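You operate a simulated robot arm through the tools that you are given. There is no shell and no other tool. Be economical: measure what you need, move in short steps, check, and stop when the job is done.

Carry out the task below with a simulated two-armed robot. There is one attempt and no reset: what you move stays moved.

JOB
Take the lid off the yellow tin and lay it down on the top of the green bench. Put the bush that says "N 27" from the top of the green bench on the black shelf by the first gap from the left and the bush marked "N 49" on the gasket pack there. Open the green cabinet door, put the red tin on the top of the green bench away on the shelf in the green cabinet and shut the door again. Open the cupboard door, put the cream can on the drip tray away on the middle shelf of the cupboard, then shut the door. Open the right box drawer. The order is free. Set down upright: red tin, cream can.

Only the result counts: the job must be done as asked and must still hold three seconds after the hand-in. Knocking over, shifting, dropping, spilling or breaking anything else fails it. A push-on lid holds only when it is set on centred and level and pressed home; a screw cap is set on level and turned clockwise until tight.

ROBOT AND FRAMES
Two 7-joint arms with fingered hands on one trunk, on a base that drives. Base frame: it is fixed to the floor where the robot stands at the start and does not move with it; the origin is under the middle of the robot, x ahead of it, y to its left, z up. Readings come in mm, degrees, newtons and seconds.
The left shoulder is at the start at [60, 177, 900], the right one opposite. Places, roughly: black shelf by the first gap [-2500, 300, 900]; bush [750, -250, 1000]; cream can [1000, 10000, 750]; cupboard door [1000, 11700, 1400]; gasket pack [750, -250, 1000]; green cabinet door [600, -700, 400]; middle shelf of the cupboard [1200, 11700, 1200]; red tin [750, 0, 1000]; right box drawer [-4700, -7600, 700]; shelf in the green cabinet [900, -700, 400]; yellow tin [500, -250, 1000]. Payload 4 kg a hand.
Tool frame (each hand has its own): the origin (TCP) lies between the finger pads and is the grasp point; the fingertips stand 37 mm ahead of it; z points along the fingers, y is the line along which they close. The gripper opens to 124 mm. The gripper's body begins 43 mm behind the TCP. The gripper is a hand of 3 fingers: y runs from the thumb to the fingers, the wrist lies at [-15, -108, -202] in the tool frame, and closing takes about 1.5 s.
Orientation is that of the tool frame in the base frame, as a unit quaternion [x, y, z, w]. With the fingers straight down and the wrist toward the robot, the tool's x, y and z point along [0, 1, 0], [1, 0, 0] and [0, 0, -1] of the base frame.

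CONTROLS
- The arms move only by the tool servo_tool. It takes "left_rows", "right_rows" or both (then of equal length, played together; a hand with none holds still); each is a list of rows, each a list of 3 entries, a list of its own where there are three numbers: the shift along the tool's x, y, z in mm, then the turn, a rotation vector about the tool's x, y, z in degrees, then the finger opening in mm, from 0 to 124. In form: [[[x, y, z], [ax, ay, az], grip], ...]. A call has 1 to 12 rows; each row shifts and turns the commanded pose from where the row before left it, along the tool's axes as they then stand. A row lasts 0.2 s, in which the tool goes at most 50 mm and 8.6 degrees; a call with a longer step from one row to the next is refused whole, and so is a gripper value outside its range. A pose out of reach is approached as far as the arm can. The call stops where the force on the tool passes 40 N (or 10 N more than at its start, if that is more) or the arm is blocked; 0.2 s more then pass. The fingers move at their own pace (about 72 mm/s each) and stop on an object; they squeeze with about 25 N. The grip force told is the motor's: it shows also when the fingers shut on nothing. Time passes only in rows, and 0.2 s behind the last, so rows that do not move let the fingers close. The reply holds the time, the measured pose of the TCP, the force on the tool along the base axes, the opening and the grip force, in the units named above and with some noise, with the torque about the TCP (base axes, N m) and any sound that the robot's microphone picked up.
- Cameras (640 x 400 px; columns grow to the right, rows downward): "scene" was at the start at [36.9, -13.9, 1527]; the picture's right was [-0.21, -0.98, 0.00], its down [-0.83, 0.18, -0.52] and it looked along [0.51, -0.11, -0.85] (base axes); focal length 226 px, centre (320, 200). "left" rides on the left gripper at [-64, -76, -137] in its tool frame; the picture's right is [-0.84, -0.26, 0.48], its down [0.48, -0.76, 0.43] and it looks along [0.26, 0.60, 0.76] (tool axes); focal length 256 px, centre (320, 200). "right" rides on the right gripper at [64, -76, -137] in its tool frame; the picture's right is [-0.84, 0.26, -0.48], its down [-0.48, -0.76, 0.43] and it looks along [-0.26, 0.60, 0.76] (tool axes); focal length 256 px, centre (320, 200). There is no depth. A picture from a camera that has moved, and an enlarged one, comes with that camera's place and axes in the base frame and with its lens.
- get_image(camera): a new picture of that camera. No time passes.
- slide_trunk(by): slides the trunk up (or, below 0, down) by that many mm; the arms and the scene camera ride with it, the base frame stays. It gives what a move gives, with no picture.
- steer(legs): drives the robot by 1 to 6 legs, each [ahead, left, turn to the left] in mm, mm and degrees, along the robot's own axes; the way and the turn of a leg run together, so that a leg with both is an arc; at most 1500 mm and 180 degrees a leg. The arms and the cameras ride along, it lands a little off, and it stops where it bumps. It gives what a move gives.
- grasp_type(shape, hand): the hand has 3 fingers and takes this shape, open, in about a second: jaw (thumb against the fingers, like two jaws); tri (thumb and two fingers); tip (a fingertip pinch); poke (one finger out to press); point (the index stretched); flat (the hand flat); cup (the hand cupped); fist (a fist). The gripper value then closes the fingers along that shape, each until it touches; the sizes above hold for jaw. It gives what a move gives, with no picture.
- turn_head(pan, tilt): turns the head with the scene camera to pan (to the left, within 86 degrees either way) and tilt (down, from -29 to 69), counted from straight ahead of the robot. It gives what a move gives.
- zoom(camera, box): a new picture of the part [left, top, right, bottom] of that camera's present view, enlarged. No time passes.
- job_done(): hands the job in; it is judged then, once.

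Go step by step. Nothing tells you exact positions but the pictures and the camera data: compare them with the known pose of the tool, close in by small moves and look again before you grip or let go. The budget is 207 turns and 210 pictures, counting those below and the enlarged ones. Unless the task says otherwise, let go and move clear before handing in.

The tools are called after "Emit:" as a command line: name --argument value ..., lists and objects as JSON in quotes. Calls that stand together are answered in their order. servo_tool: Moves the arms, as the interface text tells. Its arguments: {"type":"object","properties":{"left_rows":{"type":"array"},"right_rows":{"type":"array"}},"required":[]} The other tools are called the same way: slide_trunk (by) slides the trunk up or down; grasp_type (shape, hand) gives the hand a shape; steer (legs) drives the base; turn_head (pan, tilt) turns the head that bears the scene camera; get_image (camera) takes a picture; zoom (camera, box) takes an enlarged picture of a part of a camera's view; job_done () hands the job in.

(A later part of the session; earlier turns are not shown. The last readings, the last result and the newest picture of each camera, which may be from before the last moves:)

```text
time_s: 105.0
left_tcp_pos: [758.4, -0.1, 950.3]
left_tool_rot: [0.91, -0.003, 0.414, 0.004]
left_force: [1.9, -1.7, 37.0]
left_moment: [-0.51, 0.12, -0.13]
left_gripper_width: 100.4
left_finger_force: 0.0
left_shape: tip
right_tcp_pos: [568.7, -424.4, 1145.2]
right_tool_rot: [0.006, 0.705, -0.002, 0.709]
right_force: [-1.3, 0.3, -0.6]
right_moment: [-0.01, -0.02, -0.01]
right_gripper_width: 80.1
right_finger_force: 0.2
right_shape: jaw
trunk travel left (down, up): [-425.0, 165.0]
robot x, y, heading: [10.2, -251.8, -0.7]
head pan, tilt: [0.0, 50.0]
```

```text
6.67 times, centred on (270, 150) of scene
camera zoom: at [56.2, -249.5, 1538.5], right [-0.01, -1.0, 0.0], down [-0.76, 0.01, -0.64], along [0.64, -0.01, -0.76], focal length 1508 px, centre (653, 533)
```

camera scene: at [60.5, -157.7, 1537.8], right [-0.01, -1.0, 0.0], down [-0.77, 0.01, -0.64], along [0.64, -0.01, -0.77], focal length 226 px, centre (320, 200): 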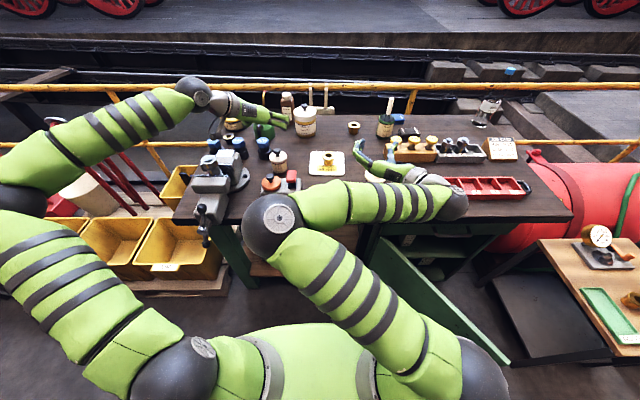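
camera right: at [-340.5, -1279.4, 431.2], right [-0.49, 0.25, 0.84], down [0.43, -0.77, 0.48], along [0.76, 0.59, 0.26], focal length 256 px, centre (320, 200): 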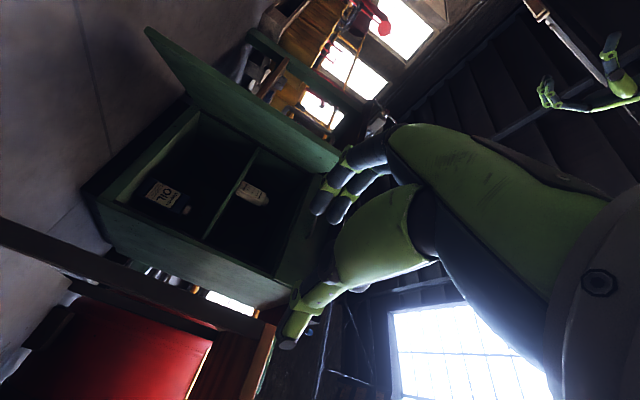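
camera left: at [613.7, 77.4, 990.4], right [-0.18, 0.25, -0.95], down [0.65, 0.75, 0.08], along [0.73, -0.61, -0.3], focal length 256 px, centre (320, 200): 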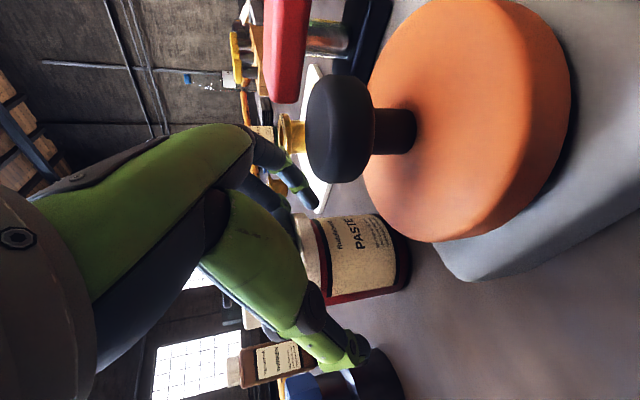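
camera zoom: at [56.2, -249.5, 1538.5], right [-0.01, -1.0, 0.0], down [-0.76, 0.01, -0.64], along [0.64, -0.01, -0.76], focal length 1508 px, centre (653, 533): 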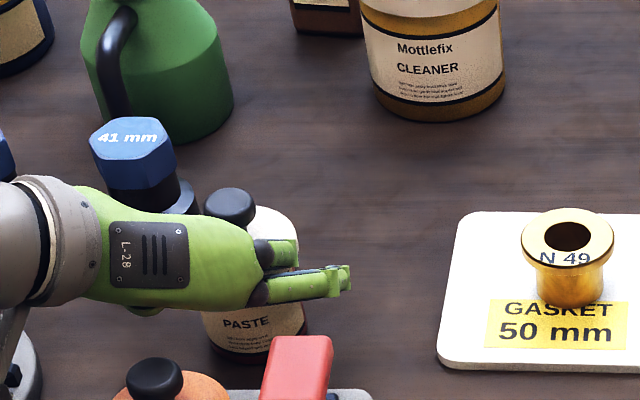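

Emit:
servo_tool --left_rows '[[[20, 0, -15], [0, 0, 0], 100], [[37, 0, -33], [0, 0, 0], 100], [[37, 0, -33], [0, 0, 0], 100], [[37, 0, -33], [0, 0, 0], 100], [[20, 0, -20], [0, 0, -8.57], 100], [[0, 0, 0], [0, 0, -8.57], 100], [[0, 0, 0], [0, 0, -8.57], 100], [[0, 0, 0], [0, 0, -8.57], 100], [[0, 0, 0], [0, 0, -8.57], 100], [[0, 0, 0], [0, 0, -8.57], 100], [[0, 0, 0], [0, 0, -8.57], 100], [[0, 0, 0], [0, 0, -8.57], 100]]'

Emit:
servo_tool --left_rows '[[[0, 0, 0], [0, 0, -8.57], 100], [[0, 0, 0], [0, 0, -8.57], 100], [[0, 0, 0], [0, 0, -8.57], 100], [[0, 0, 0], [0, 0, -8.57], 100], [[0, 0, 0], [0, 0, -8.57], 100], [[0, 0, 0], [0, 0, -8.57], 100], [[0, 0, 0], [0, 0, -8.57], 100], [[0, 0, 0], [0, 0, -8.57], 100], [[0, 0, 0], [0, 0, -8.57], 100], [[0, 0, 0], [0, 0, -8.57], 100], [[0, 0, 0], [0, 0, -8.57], 100], [[0, 0, 0], [0, 0, -8.57], 100]]'

Emit:
get_image --camera "scene"

Emit:
get_image --camera "left"

```text
time_s: 107.6
left_tcp_pos: [758.6, 2.1, 1144.3]
left_tool_rot: [0.756, 0.512, 0.337, 0.231]
left_force: [0.7, 0.0, 0.8]
left_moment: [-0.02, 0.0, -0.01]
left_gripper_width: 100.0
left_finger_force: 0.0
left_shape: tip
right_tcp_pos: [570.1, -422.1, 1144.1]
right_tool_rot: [0.006, 0.704, -0.002, 0.71]
right_force: [0.3, 0.0, 0.4]
right_moment: [0.01, -0.02, 0.02]
right_gripper_width: 80.1
right_finger_force: 0.1
right_shape: jaw
trunk travel left (down, up): [-425.0, 165.0]
robot x, y, heading: [13.4, -247.4, -0.4]
head pan, tilt: [0.0, 50.0]
```

```text
time_s: 110.2
left_tcp_pos: [729.0, 105.6, 1125.6]
left_tool_rot: [0.072, 0.909, 0.026, 0.409]
left_force: [-0.1, 0.4, 0.1]
left_moment: [0.0, -0.02, -0.04]
left_gripper_width: 100.0
left_finger_force: 0.0
left_shape: tip
left hand out of reach, approached as far as the arm can: row 6, 7, 9, 10, 11, 12
right_tcp_pos: [570.8, -421.7, 1144.4]
right_tool_rot: [0.006, 0.705, -0.003, 0.709]
right_force: [0.0, 0.1, 0.5]
right_moment: [0.03, 0.01, -0.04]
right_gripper_width: 80.0
right_finger_force: 0.0
right_shape: jaw
trunk travel left (down, up): [-425.0, 165.0]
robot x, y, heading: [11.4, -249.1, -0.6]
head pan, tilt: [0.0, 50.0]
```

```text
113 pictures are left
camera scene: at [59.2, -247.0, 1537.8], right [-0.01, -1.0, 0.0], down [-0.77, 0.01, -0.64], along [0.64, -0.01, -0.77], focal length 226 px, centre (320, 200)
```

scene: 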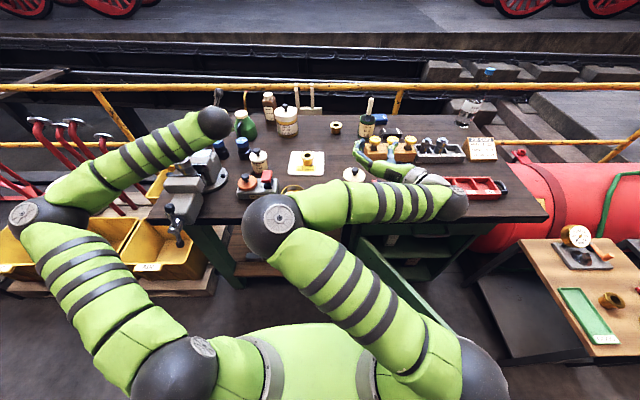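

```text
112 pictures are left
camera left: at [661.3, 22.0, 1255.2], right [0.88, -0.38, 0.27], down [-0.07, -0.68, -0.73], along [0.46, 0.62, -0.63], focal length 256 px, centre (320, 200)
```

left: 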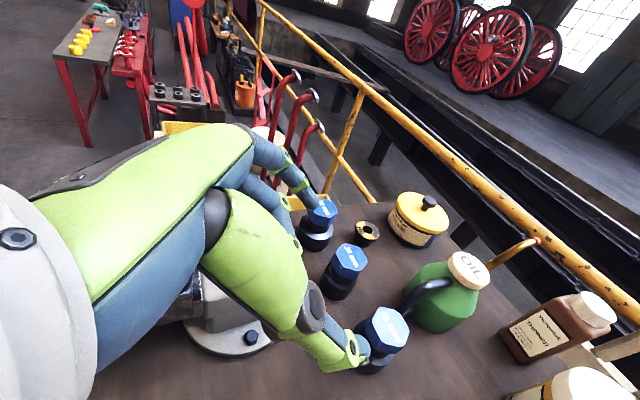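

Emit:
steer --legs '[[0, 0, -15]]'

Emit:
get_image --camera "scene"

Emit:
get_image --camera "left"

```text
time_s: 111.5
left_tcp_pos: [797.0, -96.9, 1127.1]
left_tool_rot: [0.192, 0.892, -0.027, 0.409]
left_force: [-1.0, -0.6, 0.1]
left_moment: [-0.02, 0.02, 0.0]
left_gripper_width: 100.1
left_finger_force: 0.2
left_shape: tip
right_tcp_pos: [506.1, -563.7, 1144.3]
right_tool_rot: [0.099, 0.697, -0.096, 0.703]
right_force: [-0.3, -0.4, -0.3]
right_moment: [0.03, 0.03, 0.01]
right_gripper_width: 80.3
right_finger_force: 0.1
right_shape: jaw
trunk travel left (down, up): [-425.0, 165.0]
robot x, y, heading: [12.3, -246.1, -15.5]
head pan, tilt: [0.0, 50.0]
```

```text
111 pictures are left
camera scene: at [57.6, -260.9, 1537.8], right [-0.27, -0.96, 0.0], down [-0.74, 0.21, -0.64], along [0.62, -0.17, -0.77], focal length 226 px, centre (320, 200)
```

scene: 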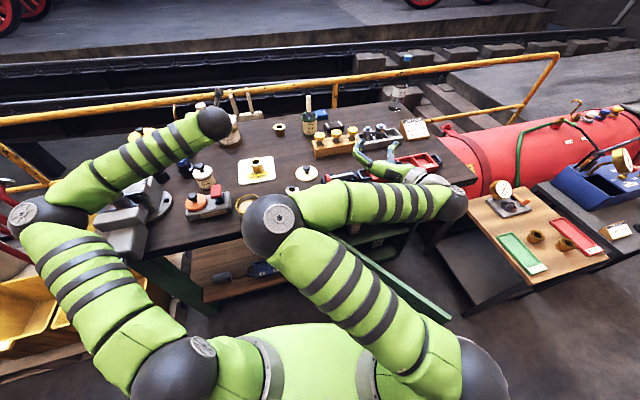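

```text
110 pictures are left
camera left: at [708.9, -159.1, 1255.2], right [0.75, -0.6, 0.27], down [-0.25, -0.64, -0.73], along [0.61, 0.48, -0.63], focal length 256 px, centre (320, 200)
```

left: 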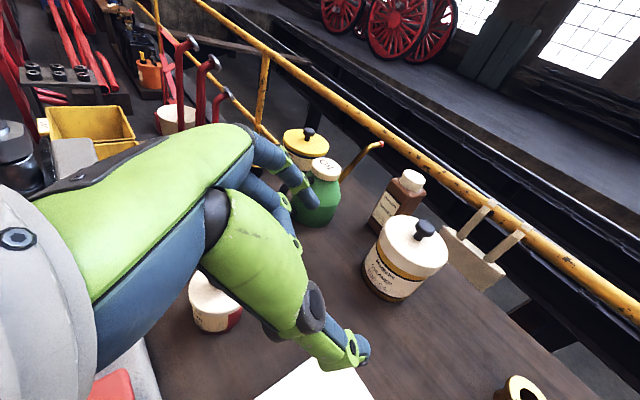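

Emit:
servo_tool --left_rows '[[[0, 0, 0], [0, 0, -8.57], 100], [[34.5, 22, 5], [0, 0, 0], 100], [[34.5, 22, 5], [0, 0, 0], 100], [[34.5, 22, 5], [0, 0, 0], 100], [[34.5, 22, 5], [0, 0, 0], 100], [[0, 0, 0], [0, 0, 0], 100]]'

Emit:
get_image --camera "left"

Emit:
zoom --camera "scene" --box '[130, 100, 290, 230]'

```text
time_s: 112.9
left_tcp_pos: [742.7, 30.1, 1007.8]
left_tool_rot: [0.125, 0.904, -0.056, 0.405]
left_force: [0.7, 1.1, 0.1]
left_moment: [0.03, 0.01, 0.01]
left_gripper_width: 99.9
left_finger_force: 0.0
left_shape: tip
left hand out of reach, approached as far as the arm can: row 1
right_tcp_pos: [505.2, -563.7, 1143.4]
right_tool_rot: [0.098, 0.697, -0.096, 0.703]
right_force: [-0.7, 0.5, 1.3]
right_moment: [-0.01, 0.0, 0.02]
right_gripper_width: 80.1
right_finger_force: 0.1
right_shape: jaw
trunk travel left (down, up): [-425.0, 165.0]
robot x, y, heading: [14.1, -245.9, -15.8]
head pan, tilt: [0.0, 50.0]
```

```text
109 pictures are left
camera left: at [665.5, -26.6, 1145.3], right [0.81, -0.5, 0.3], down [-0.2, -0.73, -0.65], along [0.54, 0.47, -0.7], focal length 256 px, centre (320, 200)
```

left: 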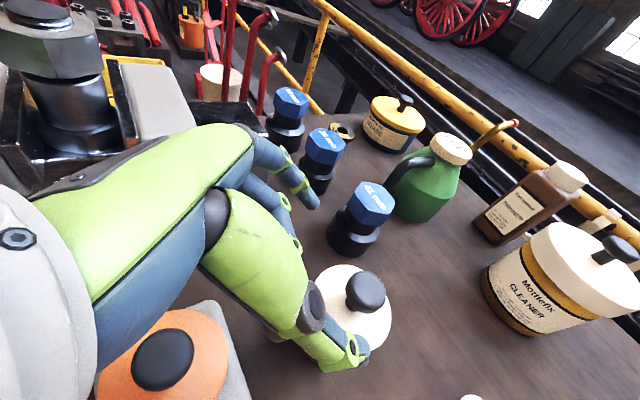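

```text
3.08 times, centred on (210, 165) of scene
camera zoom: at [57.5, -260.6, 1537.8], right [-0.27, -0.96, 0.0], down [-0.74, 0.21, -0.64], along [0.62, -0.17, -0.77], focal length 696 px, centre (658, 308)
```

zoom: 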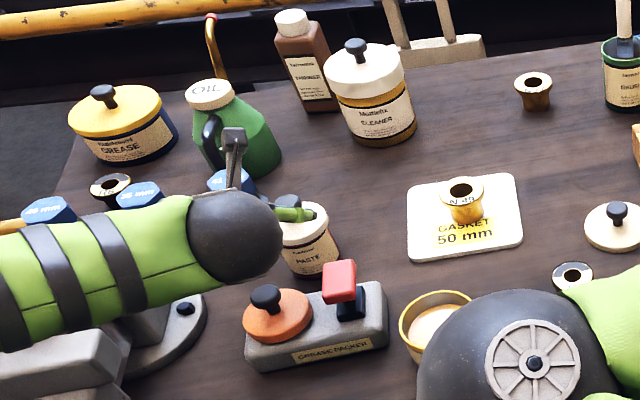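

Emit:
servo_tool --left_rows '[[[12, -11, 20], [0, 0, 0], 95], [[12, -10.5, 20], [0, 0, 0], 95], [[0, 0, 0], [0, 0, 0], 95]]'

Emit:
get_image --camera "left"

Emit:
zoom --camera "scene" --box '[170, 130, 250, 200]'

```text
time_s: 113.7
left_tcp_pos: [752.5, 3.8, 962.4]
left_tool_rot: [0.125, 0.904, -0.057, 0.405]
left_force: [0.0, -0.2, -0.7]
left_moment: [0.0, 0.0, 0.06]
left_gripper_width: 95.2
left_finger_force: 0.0
left_shape: tip
right_tcp_pos: [505.6, -564.0, 1144.4]
right_tool_rot: [0.1, 0.698, -0.096, 0.703]
right_force: [-0.3, 0.4, 0.1]
right_moment: [-0.02, -0.01, -0.02]
right_gripper_width: 80.1
right_finger_force: 0.0
right_shape: jaw
trunk travel left (down, up): [-425.0, 165.0]
robot x, y, heading: [12.7, -248.5, -15.5]
head pan, tilt: [0.0, 50.0]
```

```text
107 pictures are left
camera left: at [673.3, -52.2, 1100.7], right [0.81, -0.5, 0.3], down [-0.2, -0.73, -0.65], along [0.54, 0.47, -0.7], focal length 256 px, centre (320, 200)
```

left: 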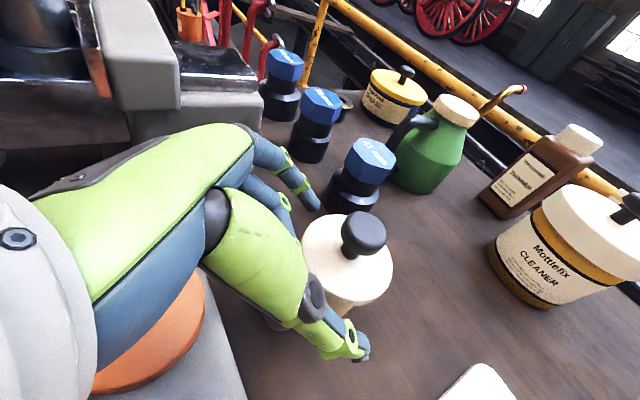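

```text
5.71 times, centred on (210, 165) of scene
camera zoom: at [57.5, -260.6, 1537.8], right [-0.27, -0.96, 0.0], down [-0.74, 0.21, -0.64], along [0.62, -0.17, -0.77], focal length 1292 px, centre (949, 400)
```

zoom: 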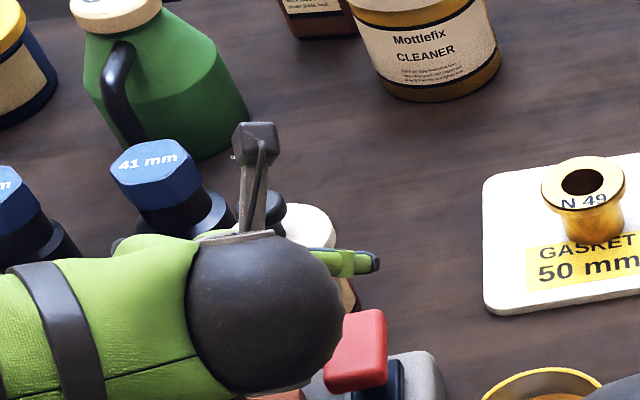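

Emit:
servo_tool --left_rows '[[[9, 0, 8], [0, 0, 0], 95], [[9, 0, 8], [0, 0, 0], 95], [[7, 0, 6], [0, 0, 0], 95], [[0, 0, 0], [0, 0, 0], 95]]'

Emit:
get_image --camera "left"

```text
time_s: 114.7
left_tcp_pos: [751.7, 5.4, 929.6]
left_tool_rot: [0.124, 0.904, -0.056, 0.406]
left_force: [0.7, 0.5, -0.1]
left_moment: [-0.02, 0.02, 0.01]
left_gripper_width: 95.0
left_finger_force: 0.1
left_shape: tip
right_tcp_pos: [505.5, -563.1, 1143.7]
right_tool_rot: [0.099, 0.698, -0.096, 0.703]
right_force: [0.4, -0.5, -0.2]
right_moment: [0.01, 0.07, -0.03]
right_gripper_width: 80.1
right_finger_force: 0.1
right_shape: jaw
trunk travel left (down, up): [-425.0, 165.0]
robot x, y, heading: [16.9, -249.2, -15.7]
head pan, tilt: [0.0, 50.0]
```

```text
105 pictures are left
camera left: at [672.9, -51.4, 1067.3], right [0.81, -0.5, 0.3], down [-0.2, -0.73, -0.65], along [0.54, 0.47, -0.7], focal length 256 px, centre (320, 200)
```

left: 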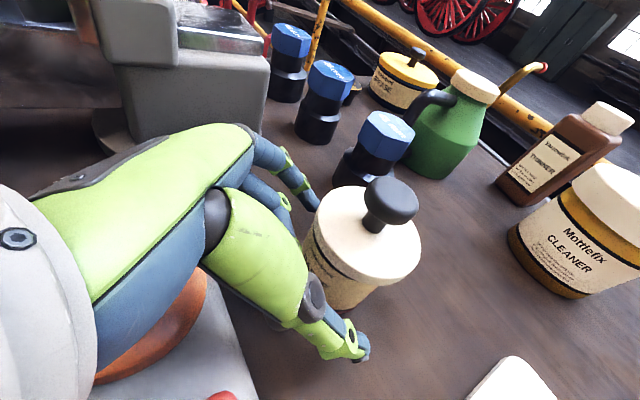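

Emit:
servo_tool --left_rows '[[[-5, 0, 5.6], [0, 0, 0], 95], [[0, 0, 0], [0, 0, 0], 60], [[0, 0, 0], [0, 0, 0], 40], [[0, 0, 0], [0, 0, 0], 40], [[0, 0, 0], [0, 0, 0], 40], [[0, 0, 0], [0, 0, 0], 40], [[0, 0, 0], [0, 0, 0], 40]]'

Emit:
get_image --camera "left"

```text
time_s: 116.3
left_tcp_pos: [759.1, 2.4, 928.2]
left_tool_rot: [0.125, 0.904, -0.057, 0.405]
left_force: [-1.7, -0.4, 2.1]
left_moment: [0.14, -0.12, -0.01]
left_gripper_width: 65.5
left_finger_force: 25.3
left_shape: tip
right_tcp_pos: [505.0, -563.0, 1145.2]
right_tool_rot: [0.099, 0.698, -0.096, 0.703]
right_force: [-0.6, 0.2, 0.1]
right_moment: [-0.01, -0.01, -0.01]
right_gripper_width: 79.9
right_finger_force: 0.0
right_shape: jaw
trunk travel left (down, up): [-425.0, 165.0]
robot x, y, heading: [12.2, -248.4, -16.0]
head pan, tilt: [0.0, 50.0]
```

```text
104 pictures are left
camera left: at [679.9, -53.3, 1067.3], right [0.81, -0.5, 0.3], down [-0.2, -0.73, -0.65], along [0.55, 0.47, -0.7], focal length 256 px, centre (320, 200)
```

left: 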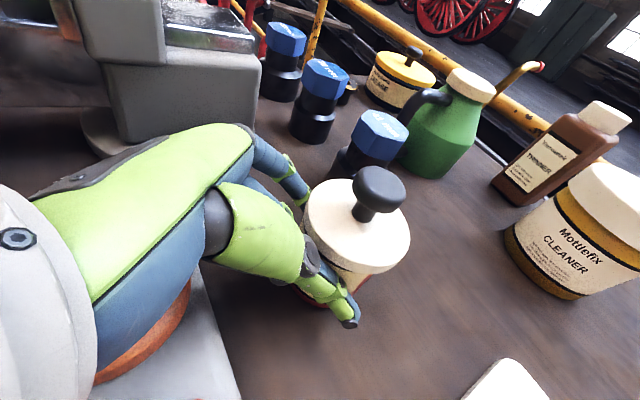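

Emit:
servo_tool --left_rows '[[[-3.7, 0, -3.3], [0, 0, 0], 40], [[-7.5, 0, -6.6], [0, 0, 0], 40], [[-15, 0, -13.3], [0, 0, 0], 40], [[0, 0, 0], [0, 0, 0], 40]]'

Emit:
get_image --camera "left"

Emit:
zoom --camera "scene" --box '[170, 130, 250, 200]'

```text
time_s: 117.3
left_tcp_pos: [758.4, 4.3, 964.3]
left_tool_rot: [0.125, 0.904, -0.056, 0.404]
left_force: [0.2, -0.8, -7.3]
left_moment: [0.01, 0.17, -0.02]
left_gripper_width: 64.9
left_finger_force: 25.0
left_shape: tip
right_tcp_pos: [506.1, -562.9, 1144.1]
right_tool_rot: [0.099, 0.697, -0.097, 0.703]
right_force: [1.1, -0.1, 1.1]
right_moment: [0.03, 0.02, 0.0]
right_gripper_width: 79.8
right_finger_force: 0.1
right_shape: jaw
trunk travel left (down, up): [-425.0, 165.0]
robot x, y, heading: [10.6, -247.5, -15.9]
head pan, tilt: [0.0, 50.0]
```

```text
103 pictures are left
camera left: at [680.9, -52.8, 1102.0], right [0.81, -0.5, 0.3], down [-0.2, -0.73, -0.65], along [0.54, 0.47, -0.7], focal length 256 px, centre (320, 200)
```

left: 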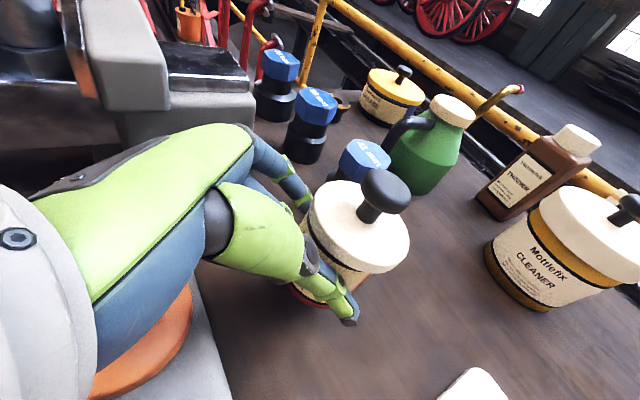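

```text
5.71 times, centred on (210, 165) of scene
camera zoom: at [58.1, -260.4, 1537.8], right [-0.27, -0.96, 0.0], down [-0.74, 0.21, -0.64], along [0.62, -0.17, -0.77], focal length 1292 px, centre (949, 400)
```

zoom: 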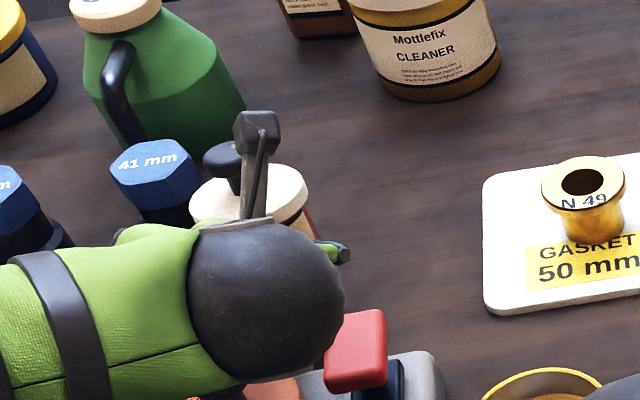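

The red tin is held by its body with the lid intact. I lift it clear, back the robot away, straighten and lower the trunk.

Emit:
servo_tool --left_rows '[[[-22, 0, -20], [0, 0, 0], 40], [[-22, 0, -20], [0, 0, 0], 40], [[-22, 0, -20], [0, 0, 0], 40], [[-15, 0, -13], [0, 0, 0], 40], [[0, 0, 0], [0, 0, 0], 40]]'

Emit:
steer --legs '[[-700, 0, 0], [0, 0, 15.7]]'

Emit:
get_image --camera "scene"

Emit:
get_image --camera "left"

```text
time_s: 118.5
left_tcp_pos: [757.8, 3.2, 1072.5]
left_tool_rot: [0.125, 0.904, -0.057, 0.404]
left_force: [-0.2, 0.0, -6.1]
left_moment: [0.01, 0.16, 0.01]
left_gripper_width: 64.7
left_finger_force: 25.0
left_shape: tip
right_tcp_pos: [506.3, -563.5, 1144.2]
right_tool_rot: [0.099, 0.698, -0.097, 0.703]
right_force: [-0.1, 0.2, 0.3]
right_moment: [-0.01, -0.02, 0.01]
right_gripper_width: 80.0
right_finger_force: 0.1
right_shape: jaw
trunk travel left (down, up): [-425.0, 165.0]
robot x, y, heading: [11.7, -246.5, -15.7]
head pan, tilt: [0.0, 50.0]
```

```text
time_s: 123.2
left_tcp_pos: [-15.6, 387.8, 1072.3]
left_tool_rot: [-0.001, 0.912, 0.0, 0.41]
left_force: [0.5, 0.6, -6.1]
left_moment: [-0.06, 0.17, 0.0]
left_gripper_width: 64.6
left_finger_force: 25.1
left_shape: tip
right_tcp_pos: [-103.8, -227.3, 1144.1]
right_tool_rot: [0.002, 0.705, 0.001, 0.709]
right_force: [0.0, -0.5, -0.1]
right_moment: [-0.03, 0.02, 0.01]
right_gripper_width: 79.6
right_finger_force: 0.1
right_shape: jaw
trunk travel left (down, up): [-425.0, 165.0]
robot x, y, heading: [-664.0, -59.2, 0.1]
head pan, tilt: [0.0, 50.0]
```

```text
101 pictures are left
camera scene: at [-617.2, -57.6, 1537.8], right [0.0, -1.0, 0.0], down [-0.77, 0.0, -0.64], along [0.64, 0.0, -0.77], focal length 226 px, centre (320, 200)
```

scene: 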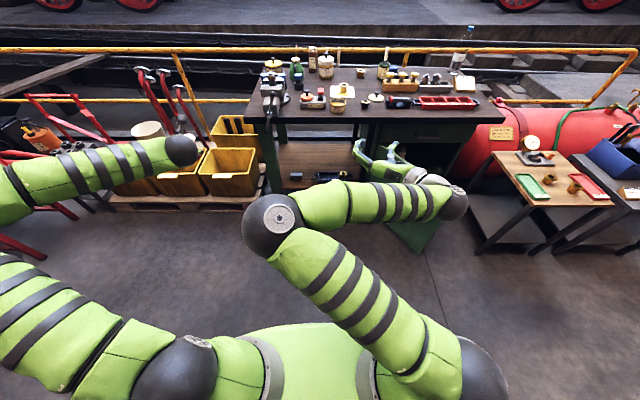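

```text
100 pictures are left
camera left: at [-75.1, 312.3, 1211.0], right [0.92, -0.25, 0.3], down [0.0, -0.76, -0.65], along [0.4, 0.6, -0.7], focal length 256 px, centre (320, 200)
```

left: 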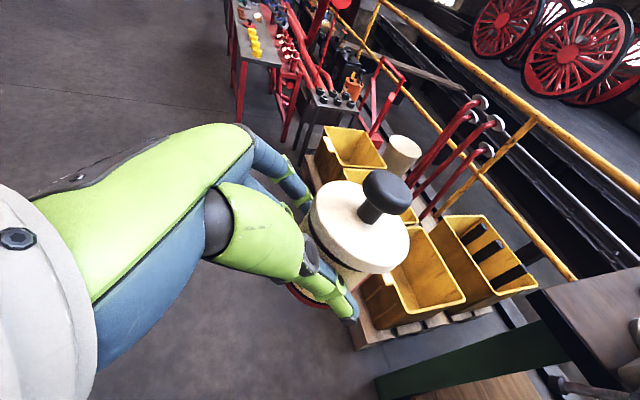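

Emit:
slide_trunk --by -425

Emit:
servo_tool --right_rows '[[[40, -8, 8], [0, 0, 0], 0], [[40, -8, 8], [0, 0, 0], 0], [[40, -8, 8], [0, 0, 0], 0], [[40, -8, 8], [0, 0, 0], 0], [[40, -8, 8], [0, 0, 0], 0], [[0, 0, 0], [0, 0, 0], 0]]'

Emit:
steer --legs '[[0, -760, 0], [200, 0, 0]]'

Emit:
get_image --camera "scene"

```text
refused: -425 is not a number from -400 to 400
```

```text
time_s: 124.7
left_tcp_pos: [-15.2, 387.6, 1072.3]
left_tool_rot: [-0.001, 0.913, 0.0, 0.409]
left_force: [0.5, 0.0, -6.3]
left_moment: [-0.06, 0.17, 0.01]
left_gripper_width: 64.4
left_finger_force: 24.6
left_shape: tip
right_tcp_pos: [-65.0, -266.9, 944.2]
right_tool_rot: [0.001, 0.705, 0.002, 0.709]
right_force: [0.5, -0.2, 0.3]
right_moment: [-0.01, 0.01, -0.05]
right_gripper_width: 0.0
right_finger_force: 25.9
right_shape: jaw
trunk travel left (down, up): [-425.0, 165.0]
robot x, y, heading: [-664.2, -58.5, -0.1]
head pan, tilt: [0.0, 50.0]
```

```text
time_s: 129.9
left_tcp_pos: [187.4, -363.9, 1072.5]
left_tool_rot: [0.001, 0.913, -0.001, 0.408]
left_force: [-1.0, -0.1, -6.0]
left_moment: [0.01, 0.2, -0.01]
left_gripper_width: 64.5
left_finger_force: 24.7
left_shape: tip
right_tcp_pos: [137.5, -1017.9, 942.9]
right_tool_rot: [0.003, 0.705, 0.002, 0.709]
right_force: [0.5, -0.2, 0.2]
right_moment: [-0.01, -0.03, -0.02]
right_gripper_width: 0.1
right_finger_force: 25.4
right_shape: jaw
trunk travel left (down, up): [-425.0, 165.0]
robot x, y, heading: [-464.5, -802.0, -0.3]
head pan, tilt: [0.0, 50.0]
```

```text
99 pictures are left
camera scene: at [-415.1, -807.5, 1537.7], right [0.0, -1.0, 0.0], down [-0.77, 0.0, -0.64], along [0.64, 0.0, -0.77], focal length 226 px, centre (320, 200)
```

scene: 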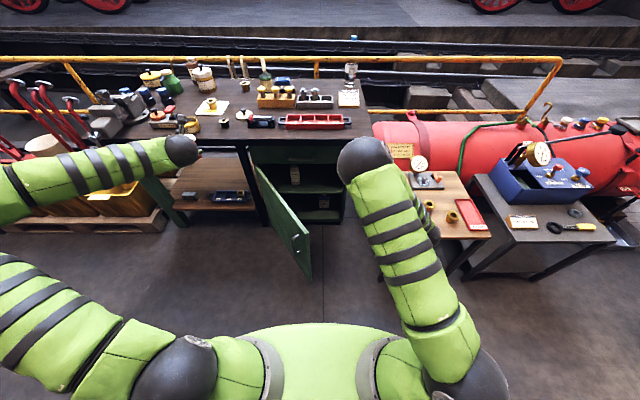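

Emit:
slide_trunk --by -400

Emit:
get_image --camera "scene"

```text
time_s: 133.7
left_tcp_pos: [186.8, -363.3, 672.0]
left_tool_rot: [0.0, 0.913, -0.001, 0.408]
left_force: [0.4, -0.7, -6.7]
left_moment: [-0.05, 0.19, 0.02]
left_gripper_width: 64.2
left_finger_force: 24.7
left_shape: tip
right_tcp_pos: [136.1, -1018.3, 543.4]
right_tool_rot: [0.002, 0.705, 0.001, 0.71]
right_force: [0.7, -0.2, -0.4]
right_moment: [0.0, 0.02, 0.01]
right_gripper_width: 0.0
right_finger_force: 25.2
right_shape: jaw
trunk travel left (down, up): [-25.0, 565.0]
robot x, y, heading: [-460.5, -807.8, -0.1]
head pan, tilt: [0.0, 50.0]
```

```text
98 pictures are left
camera scene: at [-416.2, -807.7, 1137.8], right [0.0, -1.0, 0.0], down [-0.77, 0.0, -0.64], along [0.64, 0.0, -0.77], focal length 226 px, centre (320, 200)
```

scene: 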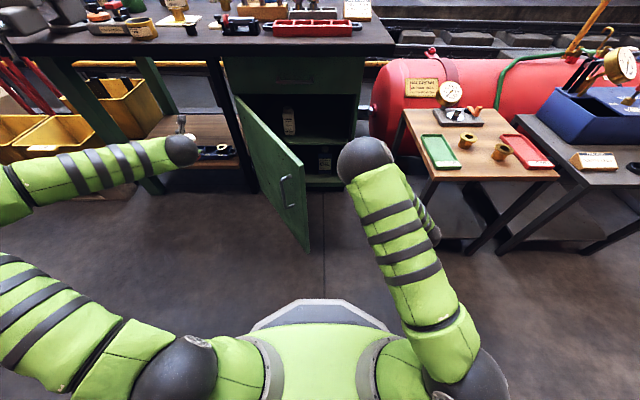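

Emit:
servo_tool --right_rows '[[[0, 42, 0], [0, 0, 0], 0], [[0, 42, 0], [0, 0, 0], 0], [[0, 42, 0], [0, 0, 0], 0], [[0, 42, 0], [0, 0, 0], 0], [[0, 42, 0], [0, 0, 0], 0], [[0, 40, 0], [0, 0, 0], 0]]'

Emit:
steer --legs '[[0, 400, 0]]'

Emit:
get_image --camera "scene"

```text
time_s: 135.1
left_tcp_pos: [185.9, -363.8, 671.5]
left_tool_rot: [0.0, 0.913, -0.002, 0.408]
left_force: [0.6, 0.0, -6.0]
left_moment: [-0.02, 0.16, 0.03]
left_gripper_width: 64.6
left_finger_force: 25.3
left_shape: tip
right_tcp_pos: [137.0, -767.5, 544.9]
right_tool_rot: [0.003, 0.705, 0.0, 0.709]
right_force: [-0.2, -0.1, -0.4]
right_moment: [0.01, 0.0, 0.01]
right_gripper_width: 0.1
right_finger_force: 25.5
right_shape: jaw
trunk travel left (down, up): [-25.0, 565.0]
robot x, y, heading: [-463.1, -808.9, -0.1]
head pan, tilt: [0.0, 50.0]
```

```text
time_s: 137.6
left_tcp_pos: [183.5, 39.3, 672.1]
left_tool_rot: [-0.002, 0.913, 0.0, 0.409]
left_force: [-0.5, -0.5, -5.6]
left_moment: [-0.04, 0.13, 0.0]
left_gripper_width: 64.3
left_finger_force: 24.8
left_shape: tip
right_tcp_pos: [138.1, -365.7, 543.9]
right_tool_rot: [0.002, 0.705, 0.003, 0.709]
right_force: [0.3, 0.0, 0.2]
right_moment: [0.0, 0.01, 0.01]
right_gripper_width: 0.0
right_finger_force: 25.0
right_shape: jaw
trunk travel left (down, up): [-25.0, 565.0]
robot x, y, heading: [-463.5, -411.0, 0.3]
head pan, tilt: [0.0, 50.0]
```

```text
97 pictures are left
camera scene: at [-416.8, -408.2, 1137.8], right [0.0, -1.0, 0.0], down [-0.77, 0.0, -0.64], along [0.64, 0.0, -0.77], focal length 226 px, centre (320, 200)
```

scene: 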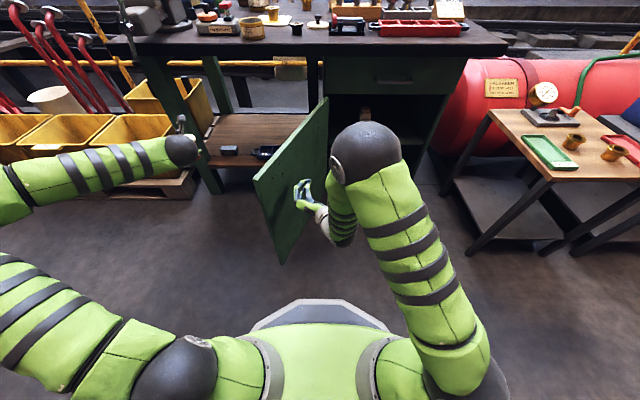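

Emit:
servo_tool --right_rows '[[[0, -20, -10], [0, 0, 0], 0], [[-42, -15, -20], [0, 0, 0], 0], [[-42, -15, -20], [0, 0, 0], 0], [[-42, -15, -20], [0, 0, 0], 0], [[-42, -15, -20], [0, 0, 0], 0], [[-42, -15, -20], [0, 0, 0], 0], [[-42, -15, -20], [0, 0, 0], 0]]'

Emit:
slide_trunk --by 180

Emit:
steer --legs '[[0, -488, 0], [0, 0, -30]]'

Emit:
get_image --camera "scene"

```text
time_s: 139.2
left_tcp_pos: [183.9, 38.4, 672.9]
left_tool_rot: [-0.001, 0.913, -0.001, 0.408]
left_force: [0.6, 0.2, -6.9]
left_moment: [-0.03, 0.15, 0.02]
left_gripper_width: 64.2
left_finger_force: 25.3
left_shape: tip
right_tcp_pos: [40.2, -463.7, 804.9]
right_tool_rot: [0.002, 0.704, 0.003, 0.71]
right_force: [0.3, 0.5, 0.6]
right_moment: [0.03, -0.03, -0.02]
right_gripper_width: 0.0
right_finger_force: 25.4
right_shape: jaw
right hand out of reach, approached as far as the arm can: row 4, 5, 6
trunk travel left (down, up): [-25.0, 565.0]
robot x, y, heading: [-466.1, -408.8, 0.2]
head pan, tilt: [0.0, 50.0]
```

```text
time_s: 141.2
left_tcp_pos: [184.5, 38.8, 851.6]
left_tool_rot: [-0.002, 0.913, 0.0, 0.408]
left_force: [0.1, 0.6, -6.7]
left_moment: [-0.06, 0.14, -0.01]
left_gripper_width: 63.9
left_finger_force: 25.0
left_shape: tip
right_tcp_pos: [40.4, -463.8, 983.7]
right_tool_rot: [0.001, 0.705, 0.002, 0.709]
right_force: [1.1, 0.5, 1.2]
right_moment: [0.0, 0.01, 0.01]
right_gripper_width: 0.0
right_finger_force: 25.3
right_shape: jaw
trunk travel left (down, up): [-205.0, 385.0]
robot x, y, heading: [-461.0, -407.6, 0.2]
head pan, tilt: [0.0, 50.0]
```

```text
time_s: 145.6
left_tcp_pos: [322.1, -830.3, 852.5]
left_tool_rot: [0.235, 0.882, -0.105, 0.394]
left_force: [-0.7, -0.2, -5.9]
left_moment: [0.08, 0.14, 0.0]
left_gripper_width: 64.3
left_finger_force: 25.2
left_shape: tip
right_tcp_pos: [-52.0, -1193.2, 985.3]
right_tool_rot: [0.184, 0.681, -0.182, 0.686]
right_force: [0.5, -1.0, 0.6]
right_moment: [-0.02, 0.01, 0.0]
right_gripper_width: 0.0
right_finger_force: 25.3
right_shape: jaw
trunk travel left (down, up): [-205.0, 385.0]
robot x, y, heading: [-462.9, -895.6, -29.7]
head pan, tilt: [0.0, 50.0]
```

```text
96 pictures are left
camera scene: at [-421.3, -917.0, 1317.8], right [-0.5, -0.87, 0.0], down [-0.67, 0.38, -0.64], along [0.56, -0.32, -0.77], focal length 226 px, centre (320, 200)
```

scene: 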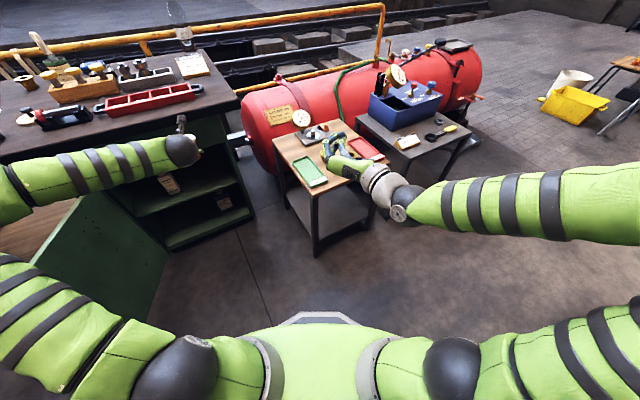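

Emit:
slide_trunk --by -200

Emit:
servo_tool --left_rows '[[[32.7, 0, 29.1], [0, 0, 0], 40], [[32.7, 0, 29.1], [0, 0, 0], 40], [[32.7, 0, 29.1], [0, 0, 0], 40], [[32.7, 0, 29.1], [0, 0, 0], 40], [[0, 0, 0], [0, 0, 0], 40]]'

Emit:
get_image --camera "scene"

Emit:
get_image --camera "left"

```text
time_s: 147.8
left_tcp_pos: [322.8, -830.2, 651.6]
left_tool_rot: [0.236, 0.882, -0.105, 0.394]
left_force: [0.8, -0.3, -7.9]
left_moment: [0.05, 0.15, -0.04]
left_gripper_width: 64.1
left_finger_force: 25.3
left_shape: tip
right_tcp_pos: [-52.4, -1194.0, 783.3]
right_tool_rot: [0.184, 0.681, -0.181, 0.685]
right_force: [-0.1, 0.7, 0.4]
right_moment: [0.02, 0.01, 0.01]
right_gripper_width: 0.0
right_finger_force: 24.8
right_shape: jaw
trunk travel left (down, up): [-5.0, 585.0]
robot x, y, heading: [-464.3, -893.0, -29.5]
head pan, tilt: [0.0, 50.0]
```

```text
time_s: 148.9
left_tcp_pos: [323.4, -830.8, 476.1]
left_tool_rot: [0.235, 0.882, -0.106, 0.395]
left_force: [-0.5, -0.2, -6.6]
left_moment: [0.02, 0.18, 0.02]
left_gripper_width: 64.0
left_finger_force: 25.0
left_shape: tip
right_tcp_pos: [-51.7, -1192.6, 783.1]
right_tool_rot: [0.184, 0.681, -0.181, 0.686]
right_force: [0.6, 0.0, 0.3]
right_moment: [-0.01, 0.0, 0.01]
right_gripper_width: 0.1
right_finger_force: 24.9
right_shape: jaw
trunk travel left (down, up): [-5.0, 585.0]
robot x, y, heading: [-464.5, -897.7, -29.6]
head pan, tilt: [0.0, 50.0]
```

```text
95 pictures are left
camera scene: at [-421.4, -917.0, 1117.8], right [-0.5, -0.87, 0.0], down [-0.67, 0.38, -0.64], along [0.56, -0.32, -0.77], focal length 226 px, centre (320, 200)
```

scene: 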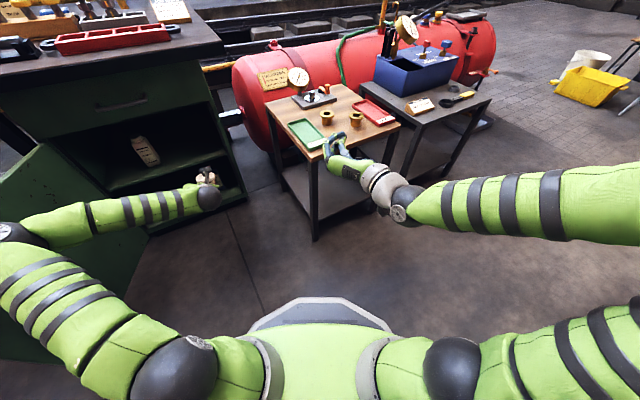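

```text
94 pictures are left
camera left: at [233.1, -866.7, 615.3], right [0.67, -0.68, 0.3], down [-0.38, -0.66, -0.65], along [0.64, 0.32, -0.7], focal length 256 px, centre (320, 200)
```

left: 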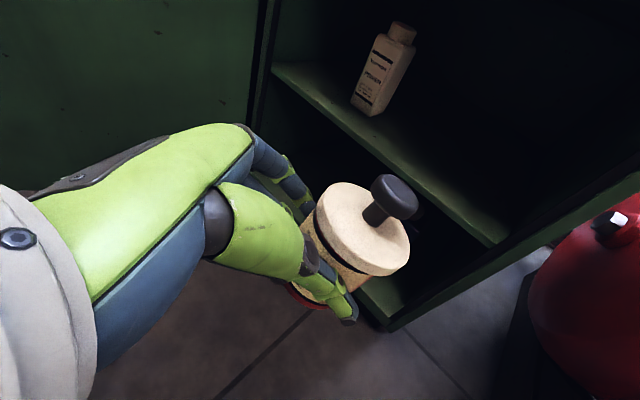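

Emit:
zoom --camera "left" --box '[270, 150, 430, 330]'

```text
2.22 times, centred on (350, 240) of left
camera zoom: at [233.1, -866.7, 615.3], right [0.67, -0.68, 0.3], down [-0.38, -0.66, -0.65], along [0.64, 0.32, -0.7], focal length 569 px, centre (253, 111)
```

zoom: 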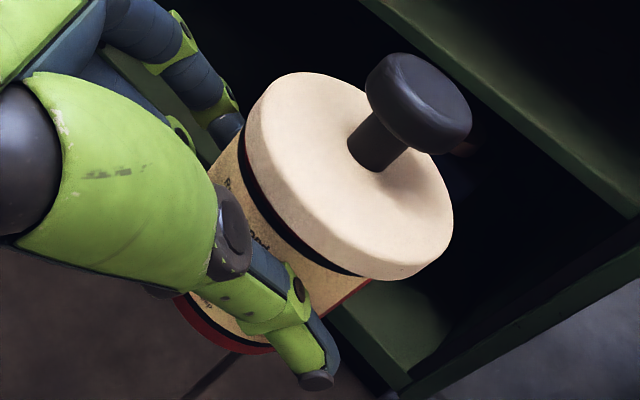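

Emit:
steer --legs '[[135, 139, 0]]'

Emit:
get_image --camera "left"

```text
time_s: 150.5
left_tcp_pos: [506.2, -774.9, 477.6]
left_tool_rot: [0.235, 0.882, -0.105, 0.395]
left_force: [0.4, 0.7, -6.7]
left_moment: [0.05, 0.15, 0.02]
left_gripper_width: 63.9
left_finger_force: 25.2
left_shape: tip
right_tcp_pos: [132.8, -1137.3, 785.1]
right_tool_rot: [0.184, 0.681, -0.181, 0.685]
right_force: [-0.2, 1.0, 0.1]
right_moment: [0.0, 0.02, 0.06]
right_gripper_width: 0.3
right_finger_force: 25.0
right_shape: jaw
trunk travel left (down, up): [-5.0, 585.0]
robot x, y, heading: [-277.5, -836.8, -29.7]
head pan, tilt: [0.0, 50.0]
```

```text
92 pictures are left
camera left: at [417.4, -810.7, 615.7], right [0.67, -0.68, 0.3], down [-0.38, -0.66, -0.65], along [0.64, 0.32, -0.7], focal length 256 px, centre (320, 200)
```

left: 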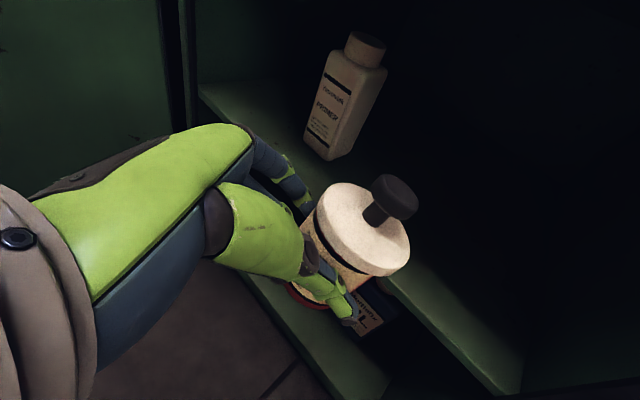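

Emit:
servo_tool --left_rows '[[[-23.1, 0, 26], [0, 0, 0], 40], [[-23.1, 0, 26], [0, 0, 0], 40], [[-23.1, 0, 26], [0, 0, 0], 40], [[-23.1, 0, 26], [0, 0, 0], 40], [[0, 0, 0], [0, 0, 0], 40]]'

Emit:
get_image --camera "left"

Emit:
get_image --camera "scene"

```text
time_s: 151.7
left_tcp_pos: [628.1, -843.3, 476.0]
left_tool_rot: [0.234, 0.883, -0.105, 0.394]
left_force: [-0.4, 0.9, -5.4]
left_moment: [0.05, 0.19, 0.0]
left_gripper_width: 63.4
left_finger_force: 24.9
left_shape: tip
right_tcp_pos: [132.9, -1139.2, 783.3]
right_tool_rot: [0.183, 0.681, -0.181, 0.686]
right_force: [0.6, -1.1, 0.1]
right_moment: [-0.01, -0.02, -0.02]
right_gripper_width: 0.1
right_finger_force: 25.6
right_shape: jaw
trunk travel left (down, up): [-5.0, 585.0]
robot x, y, heading: [-279.7, -837.7, -29.6]
head pan, tilt: [0.0, 50.0]
```

```text
91 pictures are left
camera left: at [538.4, -879.7, 614.7], right [0.67, -0.68, 0.3], down [-0.38, -0.66, -0.65], along [0.64, 0.32, -0.7], focal length 256 px, centre (320, 200)
```

left: 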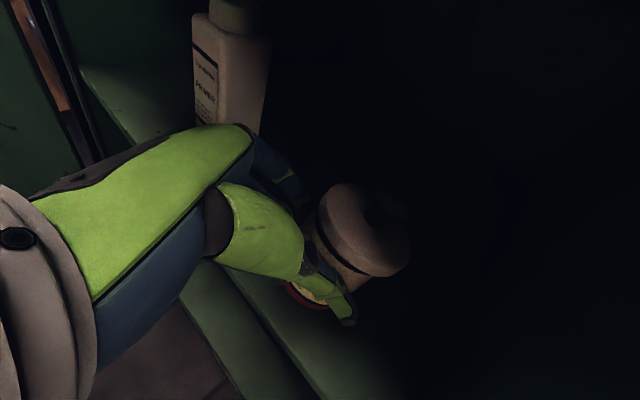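

```text
90 pictures are left
camera scene: at [-236.9, -862.0, 1117.8], right [-0.49, -0.87, 0.0], down [-0.67, 0.38, -0.64], along [0.56, -0.32, -0.77], focal length 226 px, centre (320, 200)
```

scene: 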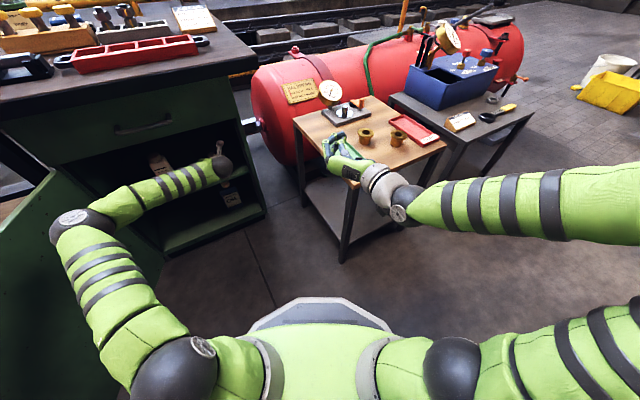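

Emit:
servo_tool --left_rows '[[[7.5, 0, 6.65], [0, 0, 0], 40], [[3, 0, 2.7], [0, 0, 0], 40], [[2.2, 0, 2], [0, 0, 0], 40], [[2.2, 0, 2], [0, 0, 0], 40], [[0, 0, 0], [0, 0, 0], 40]]'

```text
time_s: 152.9
left_tcp_pos: [626.9, -843.1, 458.7]
left_tool_rot: [0.233, 0.882, -0.105, 0.395]
left_force: [-0.7, -0.3, -3.5]
left_moment: [0.05, 0.08, -0.03]
left_gripper_width: 63.6
left_finger_force: 24.8
left_shape: tip
right_tcp_pos: [132.7, -1138.2, 783.6]
right_tool_rot: [0.183, 0.682, -0.18, 0.685]
right_force: [1.0, 0.0, 0.5]
right_moment: [-0.01, 0.02, 0.0]
right_gripper_width: 0.1
right_finger_force: 25.4
right_shape: jaw
trunk travel left (down, up): [-5.0, 585.0]
robot x, y, heading: [-281.0, -840.6, -29.6]
head pan, tilt: [0.0, 50.0]
```

Emit:
servo_tool --left_rows '[[[1.5, 0, 1.3], [0, 0, 0], 40], [[1.5, 0, 1.3], [0, 0, 0], 40], [[1.5, 0, 1.3], [0, 0, 0], 40], [[0, 0, 0], [0, 0, 0], 40]]'

Emit:
zoom --camera "left" --box '[250, 150, 450, 330]'

```text
time_s: 153.9
left_tcp_pos: [627.7, -842.8, 451.1]
left_tool_rot: [0.234, 0.882, -0.105, 0.395]
left_force: [-3.5, 0.8, 2.0]
left_moment: [0.03, -0.1, 0.04]
left_gripper_width: 63.2
left_finger_force: 24.8
left_shape: tip
right_tcp_pos: [132.1, -1136.9, 785.0]
right_tool_rot: [0.184, 0.68, -0.181, 0.686]
right_force: [0.2, -0.2, 1.2]
right_moment: [-0.02, 0.0, -0.01]
right_gripper_width: 0.2
right_finger_force: 24.5
right_shape: jaw
trunk travel left (down, up): [-5.0, 585.0]
robot x, y, heading: [-279.1, -836.8, -29.7]
head pan, tilt: [0.0, 50.0]
```

```text
2.22 times, centred on (350, 240) of left
camera zoom: at [538.0, -879.4, 590.2], right [0.67, -0.68, 0.3], down [-0.37, -0.66, -0.65], along [0.64, 0.32, -0.7], focal length 569 px, centre (253, 111)
```

zoom: 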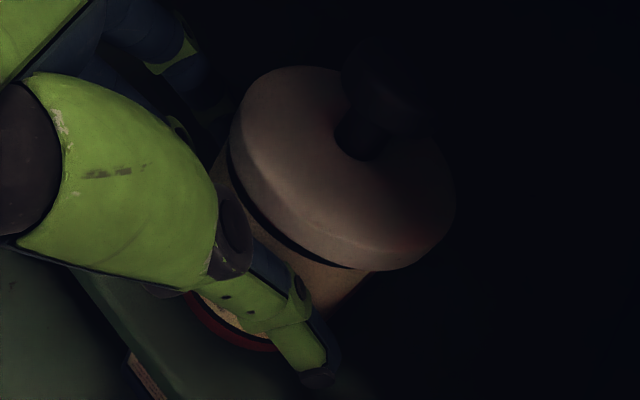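

Emit:
servo_tool --left_rows '[[[1.5, 0, 1.3], [0, 0, 0], 40], [[0, 0, 0], [0, 0, 0], 60], [[0, 0, 0], [0, 0, 0], 75], [[0, 0, 0], [0, 0, 0], 95], [[0, 0, 0], [0, 0, 0], 95], [[0, 0, 0], [0, 0, 0], 95]]'

Emit:
zoom --camera "left" --box '[250, 150, 450, 330]'

```text
time_s: 155.3
left_tcp_pos: [627.8, -843.9, 449.7]
left_tool_rot: [0.233, 0.883, -0.105, 0.395]
left_force: [-0.2, -0.1, 0.2]
left_moment: [-0.05, 0.02, -0.02]
left_gripper_width: 94.7
left_finger_force: 0.0
left_shape: tip
right_tcp_pos: [132.5, -1138.5, 784.7]
right_tool_rot: [0.183, 0.681, -0.181, 0.686]
right_force: [-0.1, -0.1, 0.4]
right_moment: [0.01, -0.02, 0.01]
right_gripper_width: 0.0
right_finger_force: 24.6
right_shape: jaw
trunk travel left (down, up): [-5.0, 585.0]
robot x, y, heading: [-280.6, -841.9, -29.6]
head pan, tilt: [0.0, 50.0]
```

```text
2.22 times, centred on (350, 240) of left
camera zoom: at [538.1, -879.6, 587.7], right [0.67, -0.68, 0.3], down [-0.38, -0.66, -0.65], along [0.64, 0.32, -0.7], focal length 569 px, centre (253, 111)
```

zoom: 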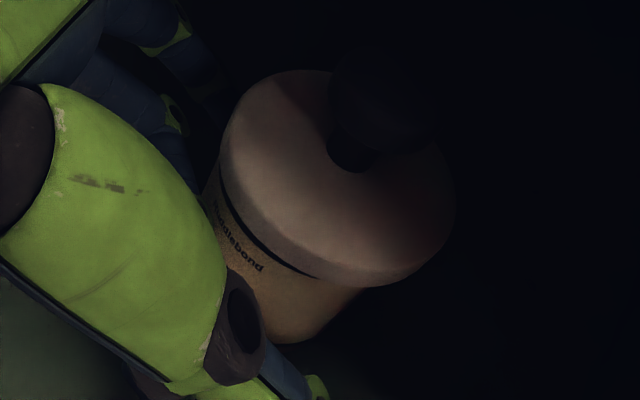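

Emit:
servo_tool --left_rows '[[[10, 0, -11], [0, 0, 0], 95], [[23.1, 0, -26], [0, 0, 0], 95], [[23.1, 0, -26], [0, 0, 0], 95], [[23.1, 0, -26], [0, 0, 0], 95], [[23.1, 0, -26], [0, 0, 0], 95]]'

Emit:
steer --legs '[[-135, -139, 0]]'

Emit:
get_image --camera "left"

Emit:
get_image --camera "scene"

```text
time_s: 156.5
left_tcp_pos: [493.1, -766.2, 449.7]
left_tool_rot: [0.234, 0.883, -0.106, 0.394]
left_force: [-0.2, 0.5, -0.5]
left_moment: [0.01, 0.02, -0.01]
left_gripper_width: 94.7
left_finger_force: 0.1
left_shape: tip
right_tcp_pos: [132.1, -1137.3, 784.0]
right_tool_rot: [0.183, 0.681, -0.181, 0.685]
right_force: [-0.3, -0.6, -0.1]
right_moment: [-0.03, 0.03, 0.0]
right_gripper_width: 0.1
right_finger_force: 24.8
right_shape: jaw
trunk travel left (down, up): [-5.0, 585.0]
robot x, y, heading: [-280.2, -840.6, -29.8]
head pan, tilt: [0.0, 50.0]
```

```text
time_s: 158.1
left_tcp_pos: [308.3, -819.2, 447.8]
left_tool_rot: [0.233, 0.883, -0.105, 0.394]
left_force: [0.9, 0.6, -1.0]
left_moment: [0.0, 0.03, 0.03]
left_gripper_width: 94.9
left_finger_force: 0.1
left_shape: tip
right_tcp_pos: [-54.5, -1192.1, 783.8]
right_tool_rot: [0.183, 0.68, -0.179, 0.687]
right_force: [0.3, 0.0, -0.2]
right_moment: [0.0, -0.01, 0.01]
right_gripper_width: 0.0
right_finger_force: 25.2
right_shape: jaw
trunk travel left (down, up): [-5.0, 585.0]
robot x, y, heading: [-466.9, -895.2, -29.7]
head pan, tilt: [0.0, 50.0]
```

```text
87 pictures are left
camera left: at [218.2, -855.9, 588.0], right [0.67, -0.68, 0.3], down [-0.37, -0.66, -0.65], along [0.64, 0.32, -0.7], focal length 256 px, centre (320, 200)
```

left: 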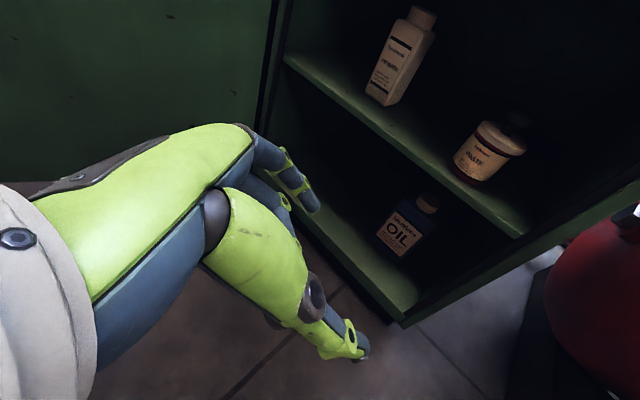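

```text
86 pictures are left
camera scene: at [-423.5, -916.6, 1117.8], right [-0.49, -0.87, 0.0], down [-0.67, 0.38, -0.64], along [0.56, -0.32, -0.77], focal length 226 px, centre (320, 200)
```

scene: 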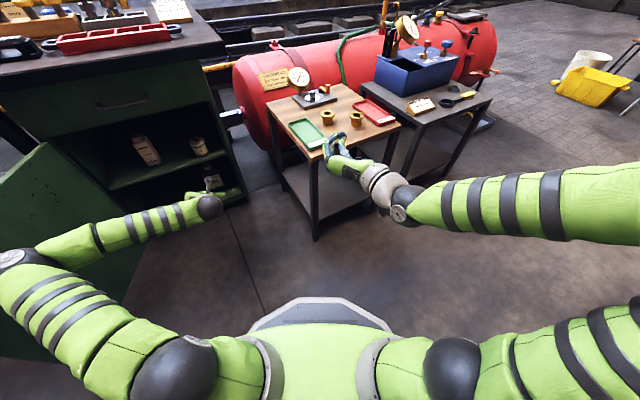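

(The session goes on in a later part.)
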